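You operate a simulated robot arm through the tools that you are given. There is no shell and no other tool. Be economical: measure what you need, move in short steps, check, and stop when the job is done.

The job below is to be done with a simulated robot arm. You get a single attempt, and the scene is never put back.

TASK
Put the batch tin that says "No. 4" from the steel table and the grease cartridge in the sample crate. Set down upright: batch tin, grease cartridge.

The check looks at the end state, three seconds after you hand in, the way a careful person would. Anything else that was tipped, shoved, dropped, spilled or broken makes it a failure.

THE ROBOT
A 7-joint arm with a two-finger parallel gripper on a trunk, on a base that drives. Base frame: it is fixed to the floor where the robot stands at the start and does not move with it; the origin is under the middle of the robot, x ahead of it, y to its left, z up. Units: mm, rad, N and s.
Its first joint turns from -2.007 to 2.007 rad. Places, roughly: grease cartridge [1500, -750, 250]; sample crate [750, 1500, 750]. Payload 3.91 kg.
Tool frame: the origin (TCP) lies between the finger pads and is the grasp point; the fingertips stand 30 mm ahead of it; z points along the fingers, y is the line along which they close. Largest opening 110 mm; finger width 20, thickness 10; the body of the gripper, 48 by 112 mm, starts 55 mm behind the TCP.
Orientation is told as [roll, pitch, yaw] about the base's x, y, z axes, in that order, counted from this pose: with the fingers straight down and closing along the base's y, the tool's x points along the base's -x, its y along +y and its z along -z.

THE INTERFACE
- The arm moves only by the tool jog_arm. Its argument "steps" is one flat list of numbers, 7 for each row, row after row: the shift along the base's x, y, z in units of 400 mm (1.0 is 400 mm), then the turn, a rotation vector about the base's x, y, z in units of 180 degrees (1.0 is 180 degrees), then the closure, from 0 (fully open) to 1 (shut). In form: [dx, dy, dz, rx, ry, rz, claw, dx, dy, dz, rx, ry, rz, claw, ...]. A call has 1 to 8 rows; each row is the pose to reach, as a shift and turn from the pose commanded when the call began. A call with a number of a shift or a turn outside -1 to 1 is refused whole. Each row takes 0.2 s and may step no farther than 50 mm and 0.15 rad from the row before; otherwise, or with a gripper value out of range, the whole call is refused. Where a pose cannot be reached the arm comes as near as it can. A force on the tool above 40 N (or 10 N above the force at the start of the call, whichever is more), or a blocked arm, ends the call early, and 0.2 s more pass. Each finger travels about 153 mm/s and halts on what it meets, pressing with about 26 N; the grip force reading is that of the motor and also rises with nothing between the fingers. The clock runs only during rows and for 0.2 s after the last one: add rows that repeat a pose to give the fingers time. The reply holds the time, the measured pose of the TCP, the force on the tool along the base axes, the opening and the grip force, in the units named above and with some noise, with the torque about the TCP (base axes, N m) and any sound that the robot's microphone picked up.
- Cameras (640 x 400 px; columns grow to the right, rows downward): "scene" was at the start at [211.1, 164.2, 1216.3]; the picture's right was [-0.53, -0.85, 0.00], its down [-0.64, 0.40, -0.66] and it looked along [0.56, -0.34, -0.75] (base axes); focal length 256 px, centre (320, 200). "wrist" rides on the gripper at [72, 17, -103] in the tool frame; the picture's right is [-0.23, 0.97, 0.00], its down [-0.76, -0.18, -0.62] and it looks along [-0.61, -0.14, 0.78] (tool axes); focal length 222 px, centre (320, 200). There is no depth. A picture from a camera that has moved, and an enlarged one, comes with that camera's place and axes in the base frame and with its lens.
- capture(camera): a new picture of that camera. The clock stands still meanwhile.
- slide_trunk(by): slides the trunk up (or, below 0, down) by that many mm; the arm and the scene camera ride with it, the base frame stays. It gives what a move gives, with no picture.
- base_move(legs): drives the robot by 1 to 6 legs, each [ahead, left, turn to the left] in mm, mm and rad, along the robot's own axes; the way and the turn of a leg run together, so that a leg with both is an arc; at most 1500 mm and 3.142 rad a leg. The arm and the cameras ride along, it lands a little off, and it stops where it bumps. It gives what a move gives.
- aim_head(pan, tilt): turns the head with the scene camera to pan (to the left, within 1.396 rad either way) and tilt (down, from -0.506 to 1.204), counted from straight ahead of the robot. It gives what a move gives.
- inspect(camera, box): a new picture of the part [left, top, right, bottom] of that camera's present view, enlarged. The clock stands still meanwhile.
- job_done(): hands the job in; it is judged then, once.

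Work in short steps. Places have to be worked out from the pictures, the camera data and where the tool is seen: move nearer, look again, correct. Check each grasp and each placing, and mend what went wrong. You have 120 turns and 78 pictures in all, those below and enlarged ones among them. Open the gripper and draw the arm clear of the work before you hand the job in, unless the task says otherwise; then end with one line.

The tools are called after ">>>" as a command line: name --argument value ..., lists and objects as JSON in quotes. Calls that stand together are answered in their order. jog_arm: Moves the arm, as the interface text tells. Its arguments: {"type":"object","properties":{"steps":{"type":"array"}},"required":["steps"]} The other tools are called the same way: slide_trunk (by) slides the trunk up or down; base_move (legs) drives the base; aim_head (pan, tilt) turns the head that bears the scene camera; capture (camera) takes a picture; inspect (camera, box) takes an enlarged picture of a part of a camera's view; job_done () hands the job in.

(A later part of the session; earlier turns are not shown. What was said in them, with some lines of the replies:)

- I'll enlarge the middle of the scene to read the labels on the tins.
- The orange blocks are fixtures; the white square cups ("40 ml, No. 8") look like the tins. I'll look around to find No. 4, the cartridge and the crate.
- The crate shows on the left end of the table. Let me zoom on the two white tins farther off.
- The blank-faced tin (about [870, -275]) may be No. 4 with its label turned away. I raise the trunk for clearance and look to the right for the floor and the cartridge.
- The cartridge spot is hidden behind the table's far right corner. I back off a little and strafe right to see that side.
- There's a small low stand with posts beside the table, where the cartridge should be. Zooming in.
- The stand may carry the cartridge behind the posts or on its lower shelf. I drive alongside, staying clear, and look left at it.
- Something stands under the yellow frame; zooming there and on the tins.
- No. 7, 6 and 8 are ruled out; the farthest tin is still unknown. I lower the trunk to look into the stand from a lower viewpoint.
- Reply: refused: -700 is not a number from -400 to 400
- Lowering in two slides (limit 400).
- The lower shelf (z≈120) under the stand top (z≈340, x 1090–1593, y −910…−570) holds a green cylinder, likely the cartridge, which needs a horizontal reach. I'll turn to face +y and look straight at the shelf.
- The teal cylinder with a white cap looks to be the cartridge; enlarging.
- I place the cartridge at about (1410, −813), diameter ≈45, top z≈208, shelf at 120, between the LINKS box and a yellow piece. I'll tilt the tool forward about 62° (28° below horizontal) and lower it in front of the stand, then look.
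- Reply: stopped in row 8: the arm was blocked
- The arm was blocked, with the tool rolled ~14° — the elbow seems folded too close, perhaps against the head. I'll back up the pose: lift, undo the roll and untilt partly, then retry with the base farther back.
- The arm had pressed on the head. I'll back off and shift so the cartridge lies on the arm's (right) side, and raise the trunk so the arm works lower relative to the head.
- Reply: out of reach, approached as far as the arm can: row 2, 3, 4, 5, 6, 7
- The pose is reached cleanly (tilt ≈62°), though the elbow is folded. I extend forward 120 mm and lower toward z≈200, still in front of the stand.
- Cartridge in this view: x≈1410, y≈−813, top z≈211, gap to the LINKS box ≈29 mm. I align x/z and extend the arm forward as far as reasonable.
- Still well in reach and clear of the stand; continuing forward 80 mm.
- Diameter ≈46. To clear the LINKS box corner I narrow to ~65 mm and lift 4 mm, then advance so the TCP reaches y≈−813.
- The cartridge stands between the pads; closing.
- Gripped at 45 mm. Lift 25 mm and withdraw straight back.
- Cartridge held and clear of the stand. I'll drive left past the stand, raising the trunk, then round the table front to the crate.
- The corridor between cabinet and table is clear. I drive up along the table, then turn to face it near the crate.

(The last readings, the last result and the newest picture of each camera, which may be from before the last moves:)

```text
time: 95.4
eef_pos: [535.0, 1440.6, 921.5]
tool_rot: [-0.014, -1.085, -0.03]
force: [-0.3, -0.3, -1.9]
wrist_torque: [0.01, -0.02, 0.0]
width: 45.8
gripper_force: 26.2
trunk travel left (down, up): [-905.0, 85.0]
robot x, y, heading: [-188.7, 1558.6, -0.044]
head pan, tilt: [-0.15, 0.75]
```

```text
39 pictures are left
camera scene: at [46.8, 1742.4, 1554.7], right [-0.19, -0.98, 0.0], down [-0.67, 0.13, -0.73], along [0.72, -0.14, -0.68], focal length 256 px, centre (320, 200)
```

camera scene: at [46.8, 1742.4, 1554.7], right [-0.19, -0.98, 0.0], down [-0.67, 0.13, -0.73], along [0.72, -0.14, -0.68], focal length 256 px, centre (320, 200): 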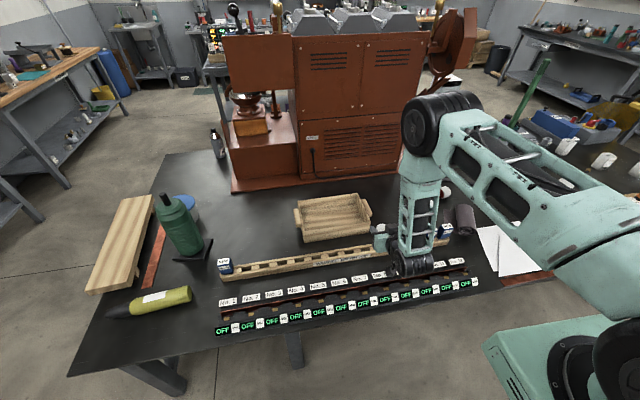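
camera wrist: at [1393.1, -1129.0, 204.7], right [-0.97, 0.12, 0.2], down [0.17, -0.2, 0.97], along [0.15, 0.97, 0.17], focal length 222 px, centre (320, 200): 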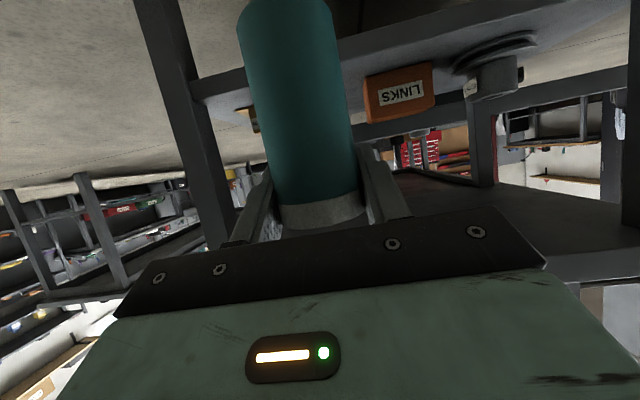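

Crate visible; enlarging to measure it.

>>> inspect --camera "scene" --box '[260, 170, 420, 290]'

>>> capture --camera "wrist"

```text
3.33 times, centred on (340, 230) of scene
camera zoom: at [46.8, 1742.4, 1554.7], right [-0.19, -0.98, 0.0], down [-0.67, 0.13, -0.73], along [0.72, -0.14, -0.68], focal length 854 px, centre (253, 100)
```

zoom: 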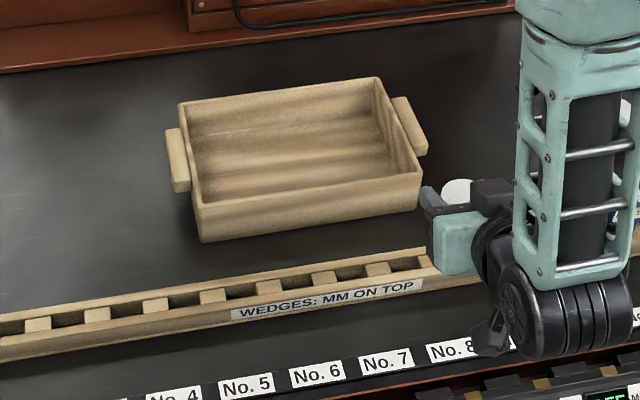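

```text
37 pictures are left
camera wrist: at [410.3, 1463.8, 904.6], right [0.15, 0.97, 0.2], down [-0.2, -0.16, 0.97], along [0.97, -0.18, 0.17], focal length 222 px, centre (320, 200)
```

wrist: 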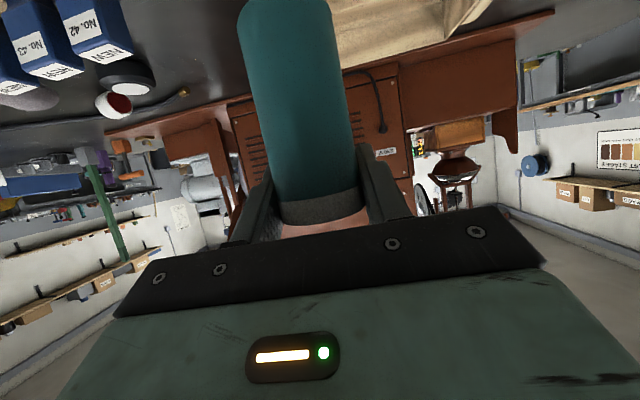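

Crate: a shallow tray ≈300×200, x 756–955, y 1377–1675, rim z≈715, table ≈648. I plan the cartridge at about (803, 1465), behind the near wall. Driving 130 mm closer and straightening the heading.

>>> base_move --legs '[[130, 0, 0.04]]'

```text
time: 96.7
eef_pos: [670.1, 1466.9, 920.9]
tool_rot: [-0.012, -1.085, 0.01]
force: [0.5, -0.3, -1.5]
wrist_torque: [0.01, -0.02, -0.01]
width: 46.1
gripper_force: 25.7
trunk travel left (down, up): [-905.0, 85.0]
robot x, y, heading: [-55.5, 1554.3, -0.002]
head pan, tilt: [-0.15, 0.75]
```

Now forward to x≈803 and down to z≈830 (base ≈754, above the rim), then look.

>>> jog_arm --steps '[0.1, 0, 0, 0, 0, 0, 0.75, 0.2, 0, 0, 0, 0, 0, 0.75, 0.3, 0, -0.04, 0, 0, 0, 0.75, 0.333, 0, -0.12, 0, 0, 0, 0.75, 0.333, 0, -0.22, 0, 0, 0, 0.75]'

>>> inspect --camera "scene" --box '[210, 160, 450, 340]'

>>> capture --camera "wrist"

```text
time: 97.9
eef_pos: [804.9, 1467.1, 831.6]
tool_rot: [-0.013, -1.086, 0.01]
force: [-0.7, -0.3, -1.7]
wrist_torque: [-0.03, 0.0, -0.02]
width: 45.7
gripper_force: 26.6
trunk travel left (down, up): [-905.0, 85.0]
robot x, y, heading: [-58.4, 1556.1, 0.002]
head pan, tilt: [-0.15, 0.75]
```

```text
2.22 times, centred on (330, 250) of scene
camera zoom: at [171.0, 1748.6, 1554.7], right [-0.15, -0.99, 0.0], down [-0.67, 0.1, -0.73], along [0.72, -0.11, -0.68], focal length 569 px, centre (298, 89)
```

zoom: 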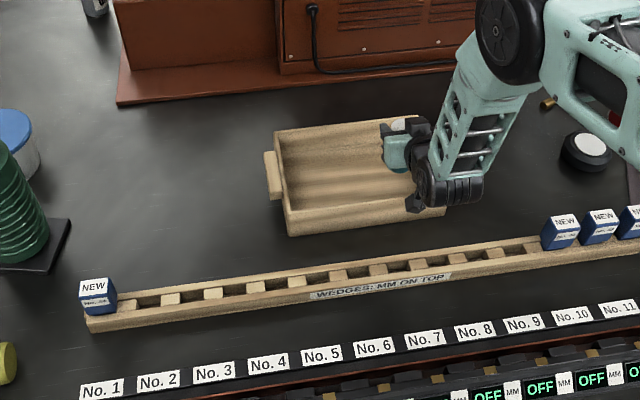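

```text
35 pictures are left
camera wrist: at [679.2, 1484.3, 815.4], right [0.11, 0.97, 0.2], down [-0.2, -0.17, 0.97], along [0.97, -0.14, 0.17], focal length 222 px, centre (320, 200)
```

wrist: 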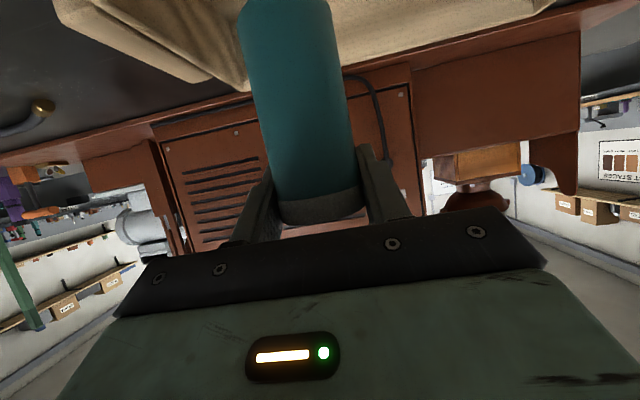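

Allowing for table height uncertainty I shift 25 mm deeper (x≈830) and descend to z≈775.

>>> jog_arm --steps '[0.0625, 0, 0, 0, 0, 0, 0.75, 0.0625, 0, -0.07, 0, 0, 0, 0.75, 0.0625, 0, -0.14, 0, 0, 0, 0.75]'

>>> inspect --camera "scene" --box '[290, 180, 420, 280]'

>>> capture --camera "wrist"

```text
time: 98.7
eef_pos: [827.0, 1467.1, 776.2]
tool_rot: [-0.012, -1.085, 0.008]
force: [0.5, -0.9, -1.8]
wrist_torque: [0.0, -0.01, -0.02]
width: 45.8
gripper_force: 26.2
trunk travel left (down, up): [-905.0, 85.0]
robot x, y, heading: [-56.0, 1554.5, -0.003]
head pan, tilt: [-0.15, 0.75]
```

```text
4.00 times, centred on (355, 230) of scene
camera zoom: at [171.2, 1748.6, 1554.7], right [-0.15, -0.99, 0.0], down [-0.67, 0.1, -0.73], along [0.72, -0.11, -0.68], focal length 1025 px, centre (180, 80)
```

zoom: 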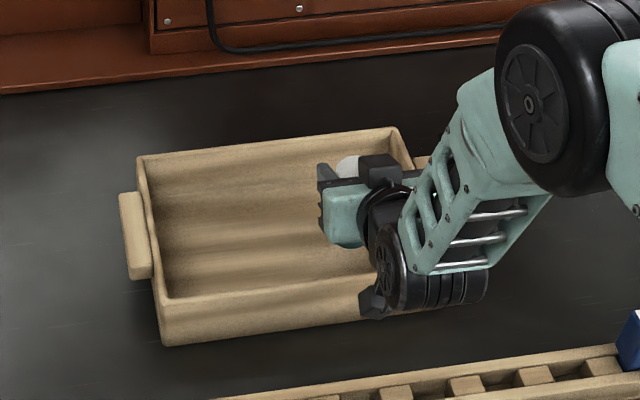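

```text
33 pictures are left
camera wrist: at [701.5, 1484.4, 760.0], right [0.11, 0.97, 0.2], down [-0.2, -0.17, 0.97], along [0.97, -0.14, 0.17], focal length 222 px, centre (320, 200)
```

wrist: 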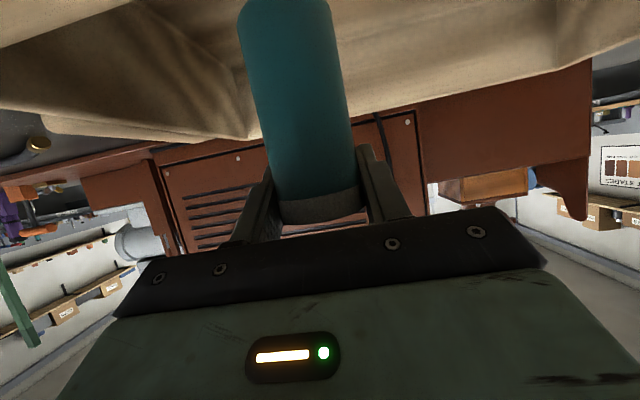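

Clear of the rim with the wrist camera outside the near wall. Descending 28 mm, then feeling down slowly.

>>> jog_arm --steps '[0, 0, -0.035, 0, 0, 0, 0.75, 0, 0, -0.07, 0, 0, 0, 0.75, 0, 0, -0.08, 0, 0, 0, 0.75, 0, 0, -0.09, 0, 0, 0, 0.75, 0, 0, -0.1, 0, 0, 0, 0.75]'

```text
time: 99.9
eef_pos: [831.1, 1467.0, 740.2]
tool_rot: [-0.012, -1.096, 0.007]
force: [-0.9, 1.0, 22.5]
wrist_torque: [0.56, -0.14, -0.05]
width: 45.9
gripper_force: 26.3
trunk travel left (down, up): [-905.0, 85.0]
robot x, y, heading: [-56.9, 1557.6, 0.0]
head pan, tilt: [-0.15, 0.75]
```

Contact at TCP z≈740 with 22 N (floor ≈664). I ease up 3 mm and check visually before release.

>>> jog_arm --steps '[0, 0, 0.0075, 0, 0, 0, 0.75, 0, 0, 0.0075, 0, 0, 0, 0.75]'

>>> inspect --camera "scene" --box '[310, 190, 400, 270]'

>>> capture --camera "wrist"

```text
time: 100.5
eef_pos: [829.6, 1466.0, 739.6]
tool_rot: [-0.01, -1.087, 0.008]
force: [5.1, 1.6, 13.2]
wrist_torque: [0.49, -0.41, -0.15]
width: 45.8
gripper_force: 26.3
trunk travel left (down, up): [-905.0, 85.0]
robot x, y, heading: [-56.2, 1553.4, -0.003]
head pan, tilt: [-0.15, 0.75]
```

```text
5.00 times, centred on (355, 230) of scene
camera zoom: at [170.8, 1748.7, 1554.7], right [-0.15, -0.99, 0.0], down [-0.67, 0.1, -0.73], along [0.72, -0.11, -0.68], focal length 1281 px, centre (145, 50)
```

zoom: 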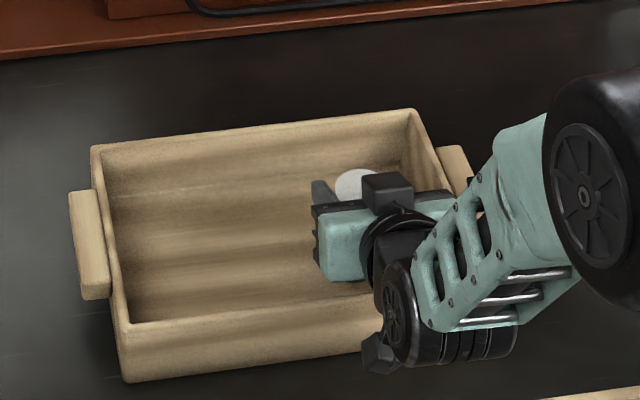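

```text
31 pictures are left
camera wrist: at [704.1, 1484.4, 723.7], right [0.11, 0.97, 0.2], down [-0.2, -0.17, 0.96], along [0.97, -0.14, 0.17], focal length 222 px, centre (320, 200)
```

wrist: 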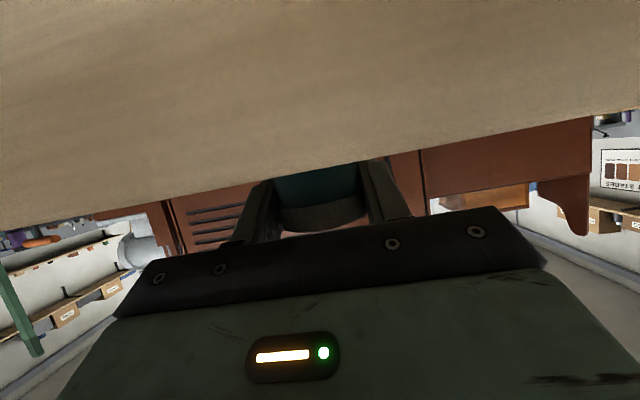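

Contact analysis points to the cartridge's base edge on the crate floor. Ease up a touch more and open to ~68 mm.

>>> jog_arm --steps '[0, 0, 0.003, 0, 0, 0, 0.7, 0, 0, 0.003, 0, 0, 0, 0.5, 0, 0, 0.003, 0, 0, 0, 0.38, 0, 0, 0.003, 0, 0, 0, 0.38]'

>>> capture --camera "wrist"

```text
time: 101.5
eef_pos: [827.8, 1465.7, 739.8]
tool_rot: [-0.011, -1.086, 0.009]
force: [-0.9, 0.5, 0.7]
wrist_torque: [0.01, -0.01, -0.01]
width: 68.1
gripper_force: 0.0
trunk travel left (down, up): [-905.0, 85.0]
robot x, y, heading: [-55.2, 1551.9, -0.0]
head pan, tilt: [-0.15, 0.75]
```

```text
30 pictures are left
camera wrist: at [703.4, 1484.3, 724.3], right [0.11, 0.97, 0.2], down [-0.2, -0.17, 0.97], along [0.97, -0.14, 0.17], focal length 222 px, centre (320, 200)
```

wrist: 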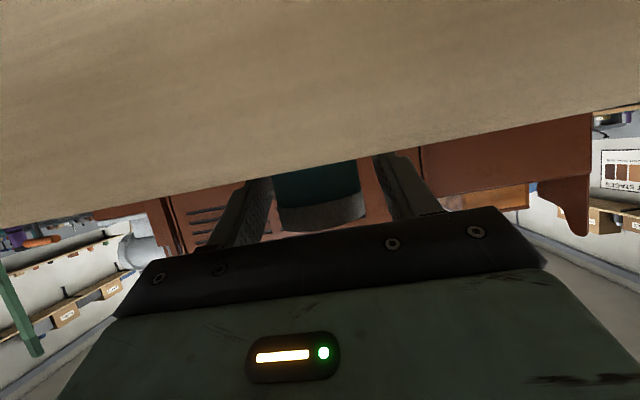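

Released and standing. Withdraw straight up 150 mm, then back, and look.

>>> jog_arm --steps '[0, 0, 0.06, 0, 0, 0, 0.38, 0, 0, 0.14, 0, 0, 0, 0.38, 0, 0, 0.26, 0, 0, 0, 0.38, 0, 0, 0.38, 0, 0, 0, 0.38, -0.1, 0, 0.42, 0, 0, 0, 0.2, -0.2, 0, 0.45, 0, 0, 0, 0, -0.3, 0, 0.45, 0, 0, 0, 0]'

>>> inspect --camera "scene" --box '[270, 160, 430, 280]'

```text
time: 103.1
eef_pos: [706.5, 1467.6, 922.7]
tool_rot: [-0.01, -1.087, 0.007]
force: [0.5, 0.0, -0.5]
wrist_torque: [-0.02, 0.01, -0.01]
width: 110.0
gripper_force: 0.1
trunk travel left (down, up): [-905.0, 85.0]
robot x, y, heading: [-55.2, 1555.1, -0.003]
head pan, tilt: [-0.15, 0.75]
```

```text
3.33 times, centred on (350, 220) of scene
camera zoom: at [171.4, 1748.5, 1554.6], right [-0.15, -0.99, 0.0], down [-0.67, 0.1, -0.73], along [0.72, -0.11, -0.68], focal length 854 px, centre (220, 133)
```

zoom: 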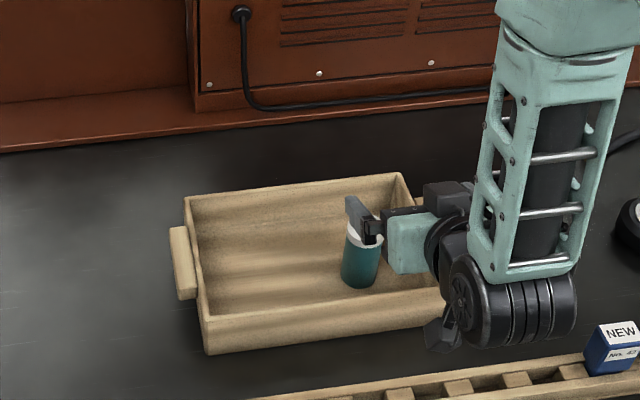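

Cartridge stands upright in the crate. Now, from this side, look right along the table at the tins' left faces.

>>> base_move --legs '[[-150, 0, 0], [0, -500, 0]]'

>>> aim_head --pan -0.75 --tilt 0.45

>>> capture --camera "scene"

```text
time: 107.0
eef_pos: [557.0, 971.2, 921.0]
tool_rot: [-0.012, -1.085, 0.014]
force: [0.6, -0.1, 0.5]
wrist_torque: [-0.01, 0.03, 0.0]
width: 109.9
gripper_force: 0.1
trunk travel left (down, up): [-905.0, 85.0]
robot x, y, heading: [-204.2, 1058.8, 0.002]
head pan, tilt: [-0.15, 0.75]
```

```text
time: 108.0
eef_pos: [558.6, 969.8, 920.3]
tool_rot: [-0.013, -1.086, 0.013]
force: [-0.8, -0.6, 0.2]
wrist_torque: [0.01, 0.01, 0.03]
width: 110.1
gripper_force: 0.1
trunk travel left (down, up): [-905.0, 85.0]
robot x, y, heading: [-207.4, 1054.0, 0.002]
head pan, tilt: [-0.75, 0.45]
```

```text
28 pictures are left
camera scene: at [5.4, 1199.2, 1581.0], right [-0.68, -0.73, 0.0], down [-0.32, 0.3, -0.9], along [0.66, -0.61, -0.44], focal length 256 px, centre (320, 200)
```

scene: 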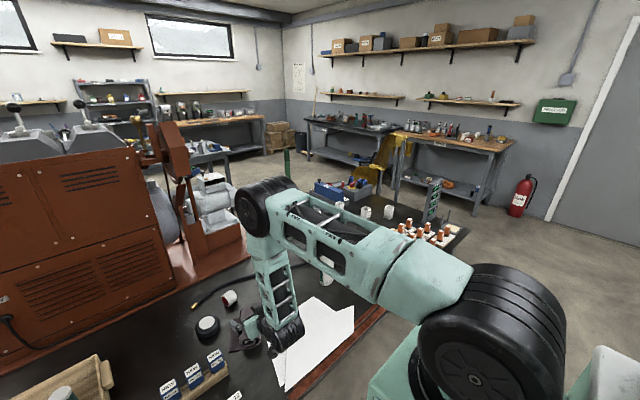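

>>> inspect --camera "scene" --box '[310, 170, 450, 260]'

```text
4.44 times, centred on (380, 215) of scene
camera zoom: at [5.4, 1199.2, 1581.0], right [-0.68, -0.73, 0.0], down [-0.32, 0.3, -0.9], along [0.66, -0.61, -0.44], focal length 1138 px, centre (53, 133)
```

zoom: 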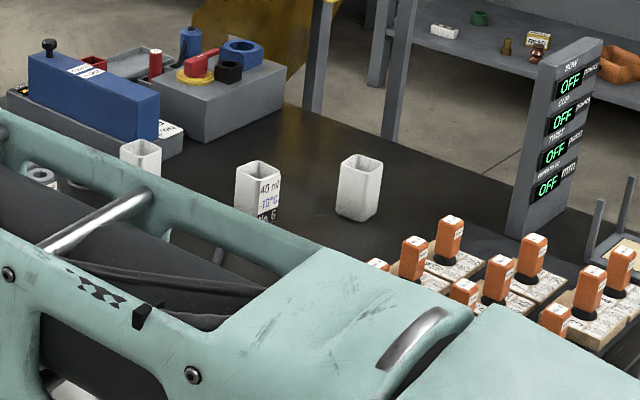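

Tin B stands near (1128, −45); its label must face +x or +y. I'll go around to the right side of the table, facing +y, from where it's reachable beside the stand.

>>> base_move --legs '[[0, 0, 1.571], [-1500, 0, 0], [-1000, 0, 0], [0, -1030, 0]]'

>>> aim_head --pan -0.25 --tilt 0.55

>>> capture --camera "scene"

```text
time: 128.8
eef_pos: [908.4, -677.6, 920.9]
tool_rot: [-0.013, -1.085, 1.547]
force: [0.1, -0.1, -0.1]
wrist_torque: [-0.01, -0.01, 0.01]
width: 109.9
gripper_force: 0.2
trunk travel left (down, up): [-905.0, 85.0]
robot x, y, heading: [795.2, -1437.3, 1.541]
head pan, tilt: [-0.75, 0.45]
```

```text
time: 129.7
eef_pos: [908.6, -677.3, 921.7]
tool_rot: [-0.01, -1.085, 1.547]
force: [-0.1, 0.8, 0.6]
wrist_torque: [-0.05, 0.01, -0.01]
width: 109.9
gripper_force: 0.0
trunk travel left (down, up): [-905.0, 85.0]
robot x, y, heading: [794.7, -1435.3, 1.536]
head pan, tilt: [-0.25, 0.55]
```

```text
26 pictures are left
camera scene: at [622.4, -1201.3, 1572.0], right [0.96, -0.28, 0.0], down [-0.15, -0.5, -0.85], along [0.24, 0.82, -0.52], focal length 256 px, centre (320, 200)
```

scene: 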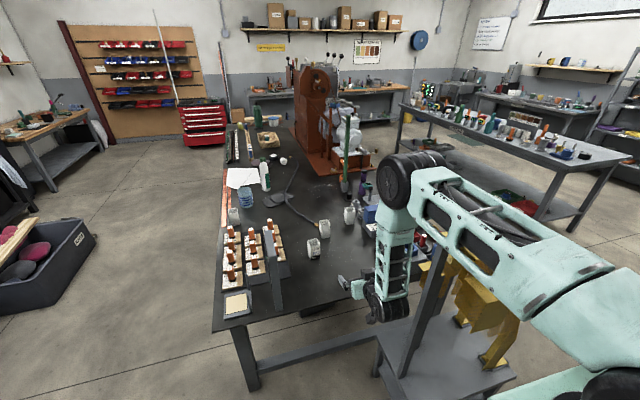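

I'll drive round to the back side of the table to see that tin's hidden faces (backing off first to clear the stand's posts).

>>> base_move --legs '[[-350, 0, 0.03], [0, -1280, 0], [1500, 0, 0]]'

>>> aim_head --pan 1.2 --tilt 0.7

>>> capture --camera "scene"

```text
time: 131.8
eef_pos: [872.1, -976.9, 922.2]
tool_rot: [-0.011, -1.088, 1.581]
force: [-0.2, -0.5, 0.1]
wrist_torque: [0.0, 0.02, 0.01]
width: 110.0
gripper_force: 0.1
trunk travel left (down, up): [-905.0, 85.0]
robot x, y, heading: [787.1, -1739.7, 1.572]
head pan, tilt: [-0.25, 0.55]
stopped in leg 1: the robot was blocked; the commanded pose is now the measured one
```

```text
time: 133.4
eef_pos: [872.9, -976.6, 921.9]
tool_rot: [-0.012, -1.088, 1.583]
force: [-0.1, 0.8, -0.1]
wrist_torque: [-0.01, -0.01, 0.0]
width: 110.0
gripper_force: 0.0
trunk travel left (down, up): [-905.0, 85.0]
robot x, y, heading: [785.2, -1735.2, 1.572]
head pan, tilt: [1.201, 0.7]
```

```text
25 pictures are left
camera scene: at [503.4, -1566.9, 1558.9], right [0.36, 0.93, 0.0], down [0.6, -0.23, -0.76], along [-0.71, 0.28, -0.64], focal length 256 px, centre (320, 200)
```

scene: 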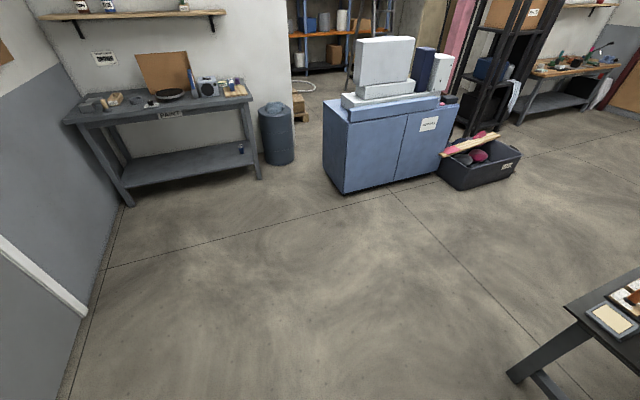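

I bumped lightly against the bench behind. I'll go forward, shift left, turn to heading 0 clear of the posts, and drive along the aisle as before.

>>> base_move --legs '[[250, 0, 0], [0, 400, 0], [0, 0, -1.571], [1500, 0, 0], [110, 0, 0], [0, 0, 1.571]]'

>>> aim_head --pan 0.4 --tilt 0.5

>>> capture --camera "scene"

```text
time: 152.7
eef_pos: [2048.4, -712.9, 922.4]
tool_rot: [-0.013, -1.088, 1.607]
force: [-0.4, 0.1, -0.7]
wrist_torque: [-0.01, -0.03, -0.01]
width: 110.1
gripper_force: 0.0
trunk travel left (down, up): [-905.0, 85.0]
robot x, y, heading: [1977.7, -1480.7, 1.598]
head pan, tilt: [1.201, 0.7]
```

```text
time: 153.9
eef_pos: [2047.4, -712.4, 921.3]
tool_rot: [-0.013, -1.086, 1.606]
force: [1.2, 0.2, -0.2]
wrist_torque: [-0.01, -0.02, 0.01]
width: 110.1
gripper_force: 0.0
trunk travel left (down, up): [-905.0, 85.0]
robot x, y, heading: [1981.1, -1477.8, 1.599]
head pan, tilt: [0.4, 0.499]
```

```text
24 pictures are left
camera scene: at [1736.6, -1258.1, 1576.6], right [0.91, 0.41, 0.0], down [0.2, -0.44, -0.88], along [-0.36, 0.8, -0.48], focal length 256 px, centre (320, 200)
```

scene: 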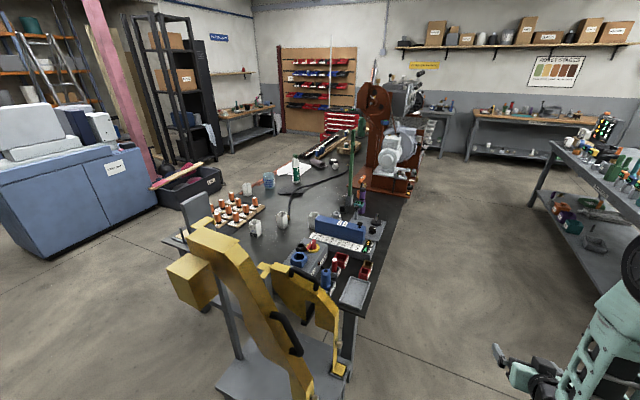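

Aisle is clear. Ahead to y≈−200, then turn to face the table's back.

>>> base_move --legs '[[1300, 0, 0], [0, 0, 1.54]]'

>>> aim_head --pan 0.0 --tilt 0.7

>>> capture --camera "scene"

```text
time: 164.1
eef_pos: [1197.2, -76.5, 920.8]
tool_rot: [-0.012, -1.087, 3.129]
force: [0.3, 0.2, 0.1]
wrist_torque: [-0.02, 0.0, -0.01]
width: 110.0
gripper_force: 0.0
trunk travel left (down, up): [-905.0, 85.0]
robot x, y, heading: [1956.4, -179.5, 3.12]
head pan, tilt: [0.4, 0.499]
```

```text
time: 165.0
eef_pos: [1196.8, -75.9, 920.5]
tool_rot: [-0.013, -1.088, 3.131]
force: [0.2, -0.5, 0.3]
wrist_torque: [0.02, 0.0, -0.03]
width: 109.9
gripper_force: 0.0
trunk travel left (down, up): [-905.0, 85.0]
robot x, y, heading: [1959.6, -182.0, 3.116]
head pan, tilt: [0.0, 0.7]
```

```text
23 pictures are left
camera scene: at [1729.4, -381.5, 1558.9], right [0.02, 1.0, 0.0], down [0.64, -0.01, -0.77], along [-0.77, 0.02, -0.64], focal length 256 px, centre (320, 200)
```

scene: 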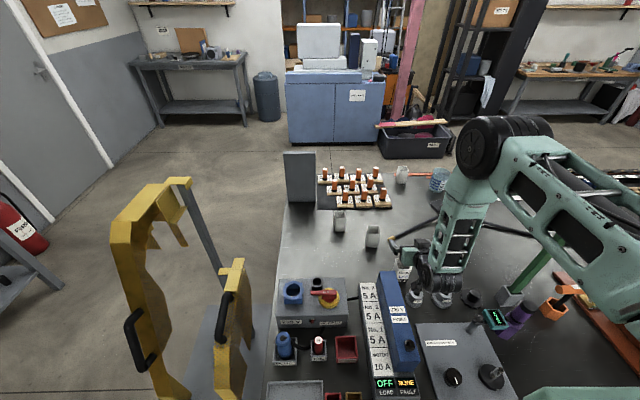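

>>> inspect --camera "scene" --box '[320, 190, 480, 310]'

```text
3.33 times, centred on (400, 250) of scene
camera zoom: at [1729.4, -381.5, 1558.9], right [0.02, 1.0, 0.0], down [0.64, -0.01, -0.77], along [-0.77, 0.02, -0.64], focal length 854 px, centre (53, 33)
```

zoom: 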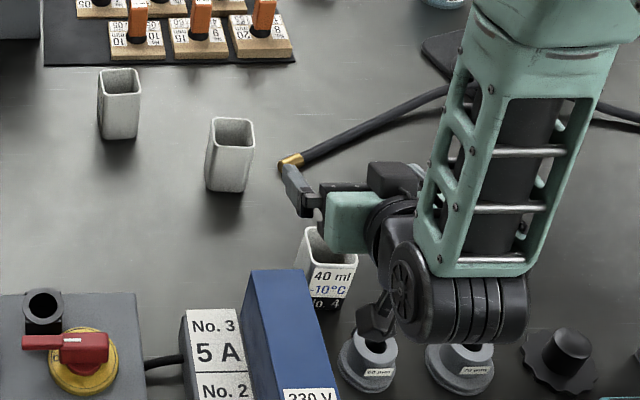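

Label reads No. 4. The tin is near (1128, −41), top z≈733. I drive 100 mm closer and turn the tool to point straight down above it.

>>> base_move --legs '[[100, 0, 0.02]]'

>>> jog_arm --steps '[0, 0, 0, 0, -0.0433, 0, 0, 0, 0, 0, 0, -0.0866, 0, 0, 0, 0, 0, 0, -0.13, 0, 0, 0, 0, 0, 0, -0.173, 0, 0, 0, 0, 0, 0, -0.216, 0, 0, 0, 0, 0, 0, -0.26, 0, 0, 0, 0, 0, 0, -0.303, 0, 0, 0, 0, 0, 0, -0.346, 0, 0]'

>>> capture --camera "scene"

```text
time: 166.2
eef_pos: [1115.8, -101.9, 921.3]
tool_rot: [-0.012, -1.085, -3.116]
force: [-0.5, -0.8, 0.2]
wrist_torque: [0.0, -0.04, 0.01]
width: 110.0
gripper_force: 0.1
trunk travel left (down, up): [-905.0, 85.0]
robot x, y, heading: [1881.0, -182.3, -3.124]
head pan, tilt: [0.0, 0.7]
```

```text
time: 167.9
eef_pos: [1115.7, -102.0, 922.2]
tool_rot: [0.011, 0.004, -3.129]
force: [-0.3, 0.1, 0.8]
wrist_torque: [0.0, 0.0, 0.0]
width: 110.3
gripper_force: 0.1
trunk travel left (down, up): [-905.0, 85.0]
robot x, y, heading: [1878.8, -180.3, -3.129]
head pan, tilt: [0.0, 0.7]
```

```text
21 pictures are left
camera scene: at [1659.9, -386.6, 1558.9], right [-0.02, 1.0, 0.0], down [0.64, 0.01, -0.77], along [-0.76, -0.01, -0.64], focal length 256 px, centre (320, 200)
```

scene: 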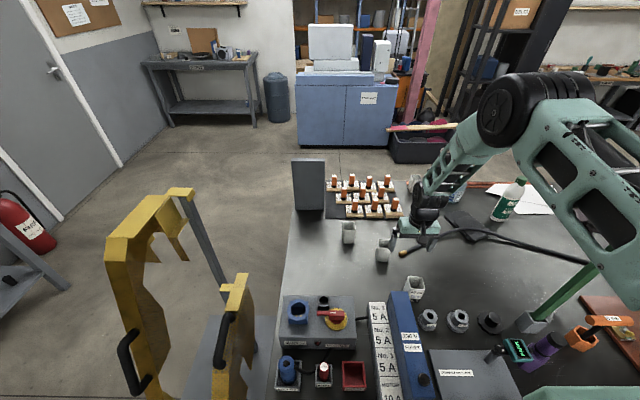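

>>> inspect --camera "scene" --box '[370, 220, 490, 340]'

>>> capture --camera "wrist"

```text
3.33 times, centred on (430, 280) of scene
camera zoom: at [1659.9, -386.6, 1558.9], right [-0.02, 1.0, 0.0], down [0.64, 0.01, -0.77], along [-0.76, -0.01, -0.64], focal length 854 px, centre (-47, -67)
```

zoom: 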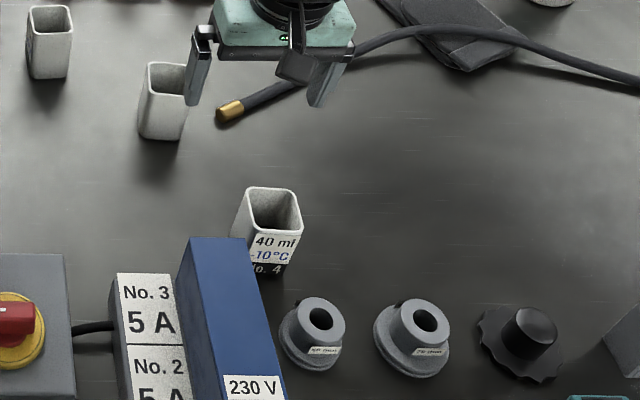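

```text
19 pictures are left
camera wrist: at [1188.4, -116.0, 1026.1], right [-0.22, -0.98, 0.01], down [-0.77, 0.18, 0.62], along [-0.61, 0.13, -0.78], focal length 222 px, centre (320, 200)
```

wrist: 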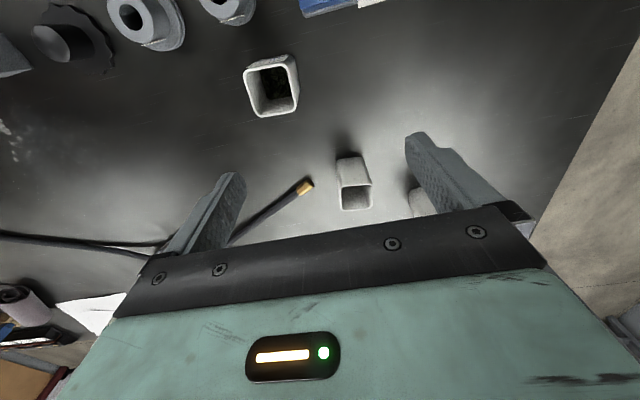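

Tin No. 4 triangulated at (1142, −47), top z≈734, square to the axes. Moving above it at z≈810 and checking.

>>> jog_arm --steps '[0.033, 0.07, -0.05, 0, 0, 0, 0, 0.065, 0.1375, -0.1, 0, 0, 0, 0, 0.065, 0.1375, -0.19, 0, 0, 0, 0, 0.065, 0.1375, -0.28, 0, 0, 0, 0]'

>>> capture --camera "wrist"

>>> inspect --camera "scene" --box '[350, 220, 480, 320]'

```text
time: 168.9
eef_pos: [1142.5, -47.5, 810.3]
tool_rot: [0.011, 0.0, -3.128]
force: [-1.0, -0.1, 0.2]
wrist_torque: [0.03, -0.01, 0.0]
width: 109.8
gripper_force: 0.1
trunk travel left (down, up): [-905.0, 85.0]
robot x, y, heading: [1878.0, -177.9, -3.127]
head pan, tilt: [0.0, 0.7]
```

```text
18 pictures are left
camera wrist: at [1215.6, -62.2, 914.2], right [-0.21, -0.98, 0.01], down [-0.76, 0.17, 0.62], along [-0.61, 0.13, -0.78], focal length 222 px, centre (320, 200)
```

wrist: 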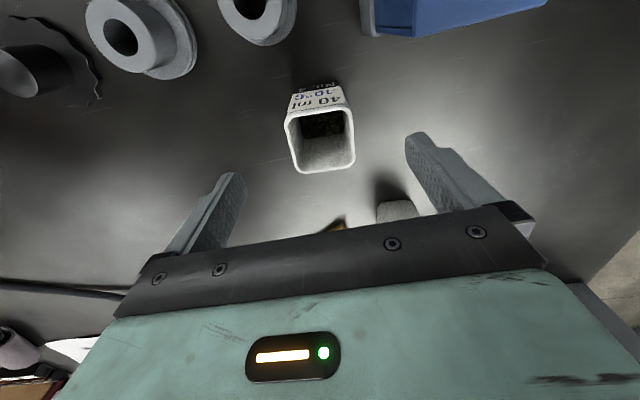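

```text
4.00 times, centred on (415, 270) of scene
camera zoom: at [1660.0, -386.7, 1559.0], right [-0.02, 1.0, 0.0], down [0.64, 0.01, -0.77], along [-0.76, -0.01, -0.64], focal length 1025 px, centre (-60, -80)
```

zoom: 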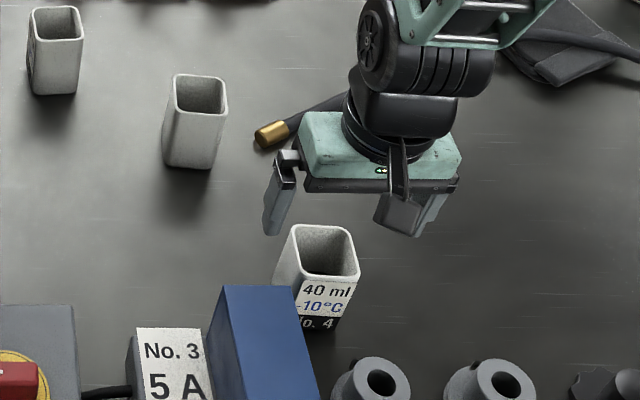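

Aligned (tin at (1140, −47)). Descend to TCP z≈712 and close.

>>> jog_arm --steps '[-0.005, 0, -0.08, 0, 0, 0, 0, -0.005, 0, -0.16, 0, 0, 0, 0, -0.005, 0, -0.245, 0, 0, 0, 0, -0.005, 0, -0.245, 0, 0, 0, 0.25, -0.005, 0, -0.245, 0, 0, 0, 0.5, -0.005, 0, -0.245, 0, 0, 0, 0.6, -0.005, 0, -0.245, 0, 0, 0, 0.6, -0.005, 0, -0.245, 0, 0, 0, 0.6]'

```text
time: 170.8
eef_pos: [1140.3, -48.5, 710.8]
tool_rot: [0.011, -0.001, -3.131]
force: [0.6, -0.7, 0.4]
wrist_torque: [0.03, 0.01, 0.03]
width: 54.1
gripper_force: 26.1
trunk travel left (down, up): [-905.0, 85.0]
robot x, y, heading: [1879.3, -178.6, -3.126]
head pan, tilt: [0.0, 0.7]
```

Gripped at 54 mm. Lift 180 mm and check.

>>> jog_arm --steps '[0, 0, 0.03, 0, 0, 0, 0.65, 0, 0, 0.08, 0, 0, 0, 0.65, 0, 0, 0.16, 0, 0, 0, 0.65, 0, 0, 0.26, 0, 0, 0, 0.65, 0, 0, 0.36, 0, 0, 0, 0.65, 0, 0, 0.45, 0, 0, 0, 0.65]'

>>> slide_trunk --by 60

>>> capture --camera "wrist"

```text
time: 172.2
eef_pos: [1137.5, -48.3, 892.0]
tool_rot: [0.01, 0.0, -3.128]
force: [-1.1, 0.0, -2.0]
wrist_torque: [-0.02, 0.02, 0.0]
width: 54.2
gripper_force: 26.4
trunk travel left (down, up): [-905.0, 85.0]
robot x, y, heading: [1882.1, -176.9, -3.125]
head pan, tilt: [0.0, 0.7]
```

```text
time: 173.2
eef_pos: [1138.1, -48.3, 952.2]
tool_rot: [0.012, 0.001, -3.129]
force: [-0.8, -0.4, -0.7]
wrist_torque: [0.01, 0.04, 0.03]
width: 54.0
gripper_force: 26.0
trunk travel left (down, up): [-965.0, 25.0]
robot x, y, heading: [1880.0, -179.6, -3.122]
head pan, tilt: [0.0, 0.7]
```

```text
16 pictures are left
camera wrist: at [1210.5, -62.3, 1055.3], right [-0.21, -0.98, 0.01], down [-0.76, 0.17, 0.62], along [-0.61, 0.13, -0.78], focal length 222 px, centre (320, 200)
```

wrist: 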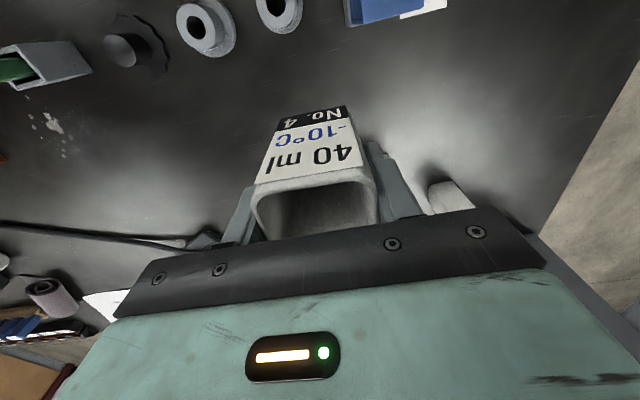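

Firmly held, label "40 ml, −10 °C, No. 4". Now back the same way to the crate: back off, turn, reverse down the aisle, and along the right side.

>>> base_move --legs '[[-230, 0, 0], [0, 0, -1.59], [-1300, 0, 0], [0, 0, -1.571], [-1500, 0, 0], [-830, 0, 0]]'

```text
time: 199.8
eef_pos: [488.7, -1571.9, 951.2]
tool_rot: [0.01, 0.0, -0.008]
force: [0.5, -0.2, -1.7]
wrist_torque: [-0.01, -0.03, -0.01]
width: 53.6
gripper_force: 26.0
trunk travel left (down, up): [-965.0, 25.0]
robot x, y, heading: [-250.8, -1428.5, -0.01]
head pan, tilt: [0.0, 0.7]
```

Tin steady. Turn, drive up the front corridor and face the crate.

>>> base_move --legs '[[0, 0, 1.581], [1500, 0, 0], [1500, 0, 0], [150, 0, 0], [0, 0, -1.571]]'

>>> aim_head --pan -0.1 --tilt 0.75

>>> capture --camera "scene"

```text
time: 222.7
eef_pos: [535.6, 1523.5, 951.7]
tool_rot: [0.012, -0.001, -0.039]
force: [-0.1, -0.9, -0.2]
wrist_torque: [-0.01, -0.01, 0.0]
width: 53.8
gripper_force: 26.2
trunk travel left (down, up): [-965.0, 25.0]
robot x, y, heading: [-198.1, 1693.5, -0.036]
head pan, tilt: [0.0, 0.7]
```

```text
time: 223.4
eef_pos: [535.9, 1523.4, 951.9]
tool_rot: [0.012, 0.001, -0.04]
force: [-0.4, 0.6, -0.6]
wrist_torque: [-0.02, -0.02, -0.01]
width: 53.7
gripper_force: 26.1
trunk travel left (down, up): [-965.0, 25.0]
robot x, y, heading: [-202.5, 1691.0, -0.037]
head pan, tilt: [-0.099, 0.75]
```

```text
15 pictures are left
camera scene: at [35.7, 1881.2, 1614.6], right [-0.14, -0.99, 0.0], down [-0.68, 0.09, -0.73], along [0.72, -0.1, -0.68], focal length 256 px, centre (320, 200)
```

scene: 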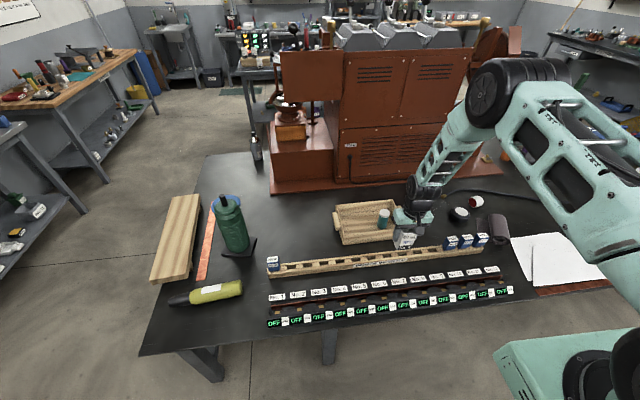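

Cartridge still upright in the crate. I straighten, move 200 mm closer and a bit left, then measure again.

>>> base_move --legs '[[205, 50, 0.037]]'

>>> inspect --camera "scene" --box '[290, 170, 460, 290]'

```text
time: 225.1
eef_pos: [748.1, 1595.1, 951.6]
tool_rot: [0.011, -0.001, -0.007]
force: [0.5, 0.3, -0.5]
wrist_torque: [-0.01, 0.0, 0.01]
width: 53.7
gripper_force: 26.0
trunk travel left (down, up): [-965.0, 25.0]
robot x, y, heading: [7.5, 1736.9, -0.004]
head pan, tilt: [-0.099, 0.75]
```

```text
3.33 times, centred on (375, 230) of scene
camera zoom: at [235.5, 1936.0, 1614.7], right [-0.1, -0.99, 0.0], down [-0.68, 0.07, -0.73], along [0.73, -0.07, -0.68], focal length 854 px, centre (137, 100)
```

zoom: 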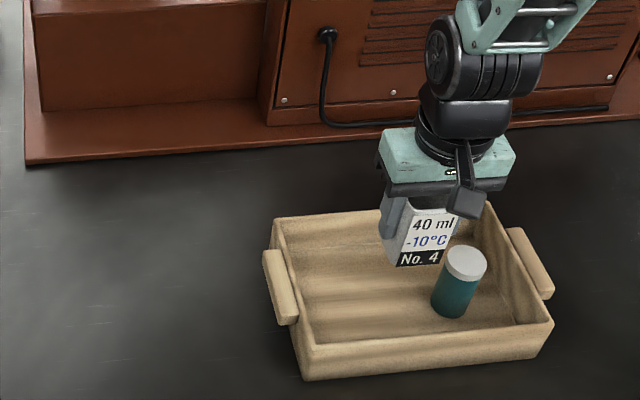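

Crate interior ≈ x 762–928, y 1402–1673, cartridge at (828, 1466). Target for the tin: (845, 1587). Moving over and down to TCP z≈750.

>>> jog_arm --steps '[0.1, -0.01, 0, 0, 0, 0, 0.65, 0.2, -0.02, 0, 0, 0, 0, 0.65, 0.2425, -0.02, -0.06, 0, 0, 0, 0.65, 0.2425, -0.02, -0.16, 0, 0, 0, 0.65, 0.2425, -0.02, -0.26, 0, 0, 0, 0.65, 0.2425, -0.02, -0.36, 0, 0, 0, 0.65, 0.2425, -0.02, -0.44, 0, 0, 0, 0.65, 0.2425, -0.02, -0.5, 0, 0, 0, 0.65]'

>>> inspect --camera "scene" --box '[290, 170, 460, 290]'

```text
time: 226.8
eef_pos: [823.1, 1586.2, 777.4]
tool_rot: [0.01, 0.0, -0.007]
force: [0.0, 0.2, -1.7]
wrist_torque: [-0.01, 0.01, 0.01]
width: 53.5
gripper_force: 25.7
out of reach, approached as far as the arm can: row 7, 8
trunk travel left (down, up): [-965.0, 25.0]
robot x, y, heading: [8.0, 1740.3, -0.002]
head pan, tilt: [-0.099, 0.75]
```

```text
3.33 times, centred on (375, 230) of scene
camera zoom: at [235.8, 1936.2, 1614.6], right [-0.1, -0.99, 0.0], down [-0.68, 0.07, -0.73], along [0.73, -0.07, -0.68], focal length 854 px, centre (137, 100)
```

zoom: 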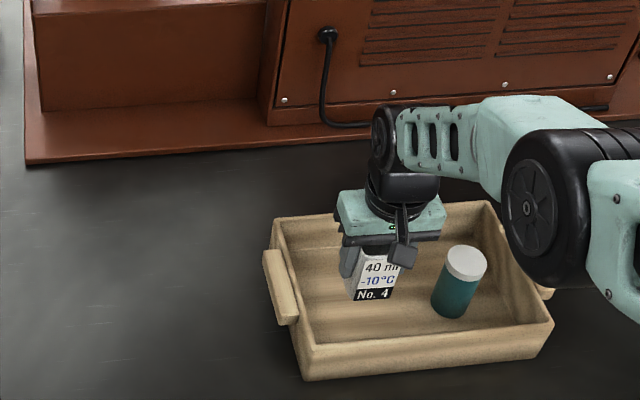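

The trunk is too high for this reach. I raise the arm 190 mm, lower the trunk by 200 mm, and re-check.

>>> jog_arm --steps '[0, 0, 0.1, 0, 0, 0, 0.65, 0, 0, 0.2, 0, 0, 0, 0.65, 0, 0, 0.3, 0, 0, 0, 0.65, 0, 0, 0.4, 0, 0, 0, 0.65, 0, 0, 0.5, 0, 0, 0, 0.65]'

>>> slide_trunk --by -200

>>> capture --camera "scene"

```text
time: 228.1
eef_pos: [820.8, 1585.3, 976.9]
tool_rot: [0.01, 0.001, -0.008]
force: [0.2, -0.8, -0.9]
wrist_torque: [0.03, 0.0, -0.01]
width: 53.8
gripper_force: 26.1
trunk travel left (down, up): [-965.0, 25.0]
robot x, y, heading: [3.6, 1739.3, -0.0]
head pan, tilt: [-0.099, 0.75]
```

```text
time: 230.2
eef_pos: [822.0, 1584.3, 778.1]
tool_rot: [0.01, -0.001, -0.008]
force: [-0.7, -0.3, -1.2]
wrist_torque: [0.0, 0.03, -0.01]
width: 53.5
gripper_force: 26.1
trunk travel left (down, up): [-765.0, 225.0]
robot x, y, heading: [9.5, 1744.1, -0.004]
head pan, tilt: [-0.099, 0.75]
```

```text
12 pictures are left
camera scene: at [235.8, 1936.0, 1414.7], right [-0.1, -0.99, 0.0], down [-0.68, 0.07, -0.73], along [0.73, -0.07, -0.68], focal length 256 px, centre (320, 200)
```

scene: 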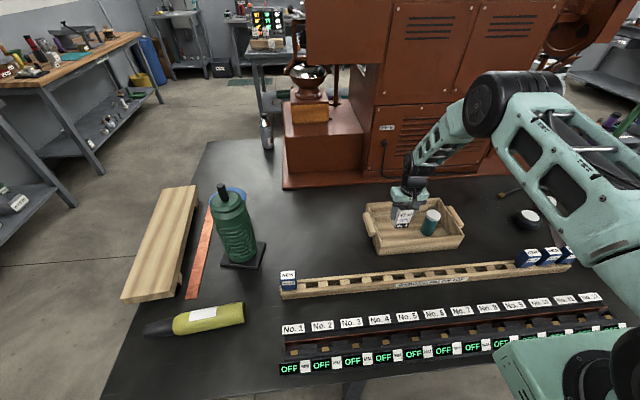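

Good posture now. Descend to z≈738 then feel for the floor.

>>> jog_arm --steps '[0.03, 0, -0.05, 0, 0, 0, 0.65, 0.03, 0, -0.1, 0, 0, 0, 0.65, 0.03, 0, -0.108, 0, 0, 0, 0.65, 0.03, 0, -0.116, 0, 0, 0, 0.65, 0.03, 0, -0.124, 0, 0, 0, 0.65]'

```text
time: 231.4
eef_pos: [833.9, 1585.8, 728.8]
tool_rot: [0.011, 0.0, -0.006]
force: [0.0, 0.1, -1.4]
wrist_torque: [0.04, -0.01, -0.01]
width: 53.4
gripper_force: 26.3
trunk travel left (down, up): [-765.0, 225.0]
robot x, y, heading: [10.4, 1741.9, -0.007]
head pan, tilt: [-0.099, 0.75]
```

No contact yet at z 729; continue in 3 mm steps.

>>> jog_arm --steps '[0, 0, -0.0075, 0, 0, 0, 0.65, 0, 0, -0.015, 0, 0, 0, 0.65]'

```text
time: 232.0
eef_pos: [834.6, 1586.7, 721.9]
tool_rot: [0.012, 0.001, -0.007]
force: [-0.8, 0.3, -0.5]
wrist_torque: [0.02, 0.02, -0.01]
width: 53.7
gripper_force: 25.9
trunk travel left (down, up): [-765.0, 225.0]
robot x, y, heading: [8.3, 1741.2, -0.001]
head pan, tilt: [-0.099, 0.75]
```

>>> jog_arm --steps '[0, 0, -0.0075, 0, 0, 0, 0.65, 0, 0, -0.0125, 0, 0, 0, 0.65]'

>>> inspect --camera "scene" --box '[350, 180, 480, 270]'

```text
time: 232.6
eef_pos: [833.2, 1585.7, 718.3]
tool_rot: [0.011, -0.001, -0.007]
force: [-5.8, 1.2, 18.7]
wrist_torque: [-0.43, 0.31, -0.12]
width: 53.5
gripper_force: 25.8
trunk travel left (down, up): [-765.0, 225.0]
robot x, y, heading: [9.9, 1737.7, -0.007]
head pan, tilt: [-0.099, 0.75]
```

```text
4.44 times, centred on (415, 225) of scene
camera zoom: at [234.6, 1936.2, 1415.2], right [-0.1, -0.99, 0.0], down [-0.68, 0.07, -0.73], along [0.73, -0.07, -0.68], focal length 1138 px, centre (-102, 89)
```

zoom: 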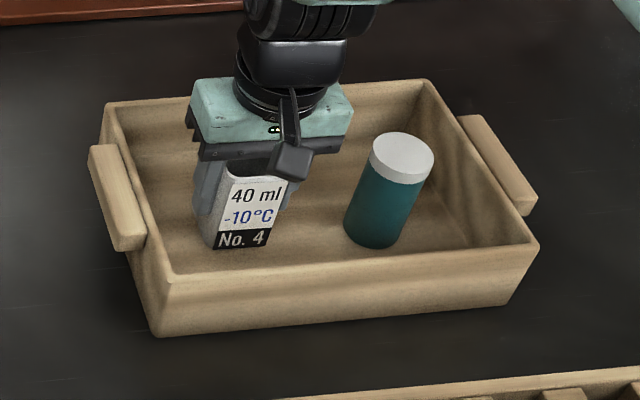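

Tin is on the crate floor (19 N). Ease up slightly, open to ~85 mm and rise.

>>> jog_arm --steps '[0, 0, 0.004, 0, 0, 0, 0.6, 0, 0, 0.004, 0, 0, 0, 0.4, 0, 0, 0.004, 0, 0, 0, 0.22, 0, 0, 0.004, 0, 0, 0, 0.22, 0, 0, 0.06, 0, 0, 0, 0.22, 0, 0, 0.15, 0, 0, 0, 0.22, 0, 0, 0.26, 0, 0, 0, 0.22, 0, 0, 0.38, 0, 0, 0, 0.22]'

>>> capture --camera "wrist"

```text
time: 234.4
eef_pos: [833.8, 1586.8, 865.9]
tool_rot: [0.011, 0.0, -0.006]
force: [0.7, -0.2, -0.2]
wrist_torque: [-0.01, 0.04, 0.01]
width: 85.5
gripper_force: 0.0
trunk travel left (down, up): [-765.0, 225.0]
robot x, y, heading: [9.9, 1740.5, 0.002]
head pan, tilt: [-0.099, 0.75]
```

```text
10 pictures are left
camera wrist: at [760.5, 1603.3, 968.7], right [0.23, 0.97, 0.01], down [0.76, -0.19, 0.62], along [0.6, -0.14, -0.78], focal length 222 px, centre (320, 200)
```

wrist: 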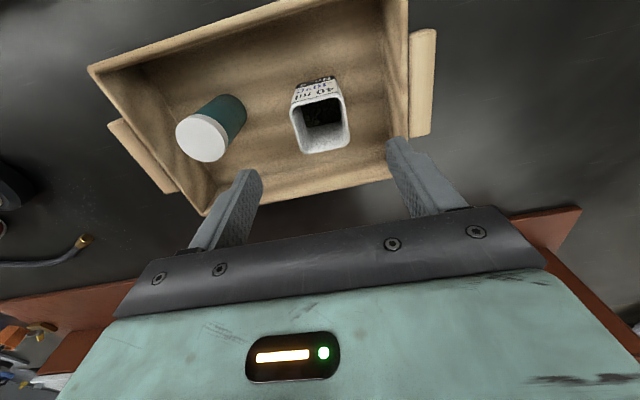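

Both stand upright in the crate. I open the gripper, back the robot clear and take a last look.

>>> jog_arm --steps '[0, 0, 0.08, 0, 0, 0, 0, 0, 0, 0.16, 0, 0, 0, 0]'

>>> base_move --legs '[[-300, 0, 0]]'

>>> capture --camera "scene"

```text
time: 235.0
eef_pos: [832.2, 1584.1, 930.9]
tool_rot: [0.008, 0.002, -0.007]
force: [-0.3, 0.1, 0.2]
wrist_torque: [-0.02, 0.05, 0.02]
width: 110.1
gripper_force: 0.0
trunk travel left (down, up): [-765.0, 225.0]
robot x, y, heading: [12.2, 1742.1, -0.005]
head pan, tilt: [-0.099, 0.75]
```

```text
time: 237.1
eef_pos: [532.2, 1584.9, 930.7]
tool_rot: [0.009, 0.0, -0.008]
force: [-0.4, -0.1, -0.6]
wrist_torque: [-0.01, -0.04, 0.03]
width: 109.9
gripper_force: 0.1
trunk travel left (down, up): [-765.0, 225.0]
robot x, y, heading: [-294.6, 1741.8, -0.003]
head pan, tilt: [-0.099, 0.75]
```

```text
9 pictures are left
camera scene: at [-63.3, 1936.7, 1414.6], right [-0.1, -0.99, 0.0], down [-0.68, 0.07, -0.73], along [0.73, -0.08, -0.68], focal length 256 px, centre (320, 200)
```

scene: 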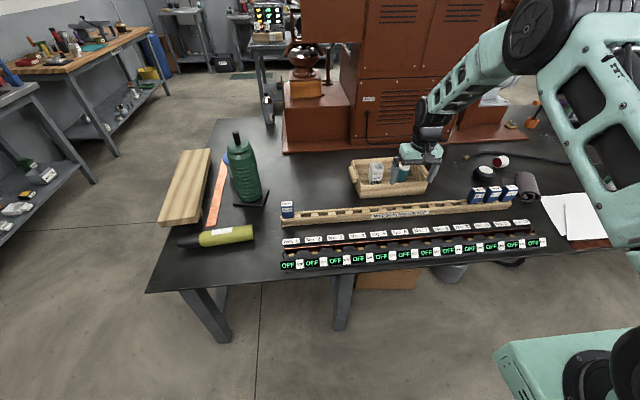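

Both objects stand in the crate, nothing around it is disturbed, and the arm is clear; handing in.

>>> job_done

```text
The job is handed in.
```

The No. 4 batch tin and the grease cartridge are both standing upright in the sample crate, and the gripper is open and clear; the base bumped something behind it once, probably the bench, and I could not see exactly what it touched.
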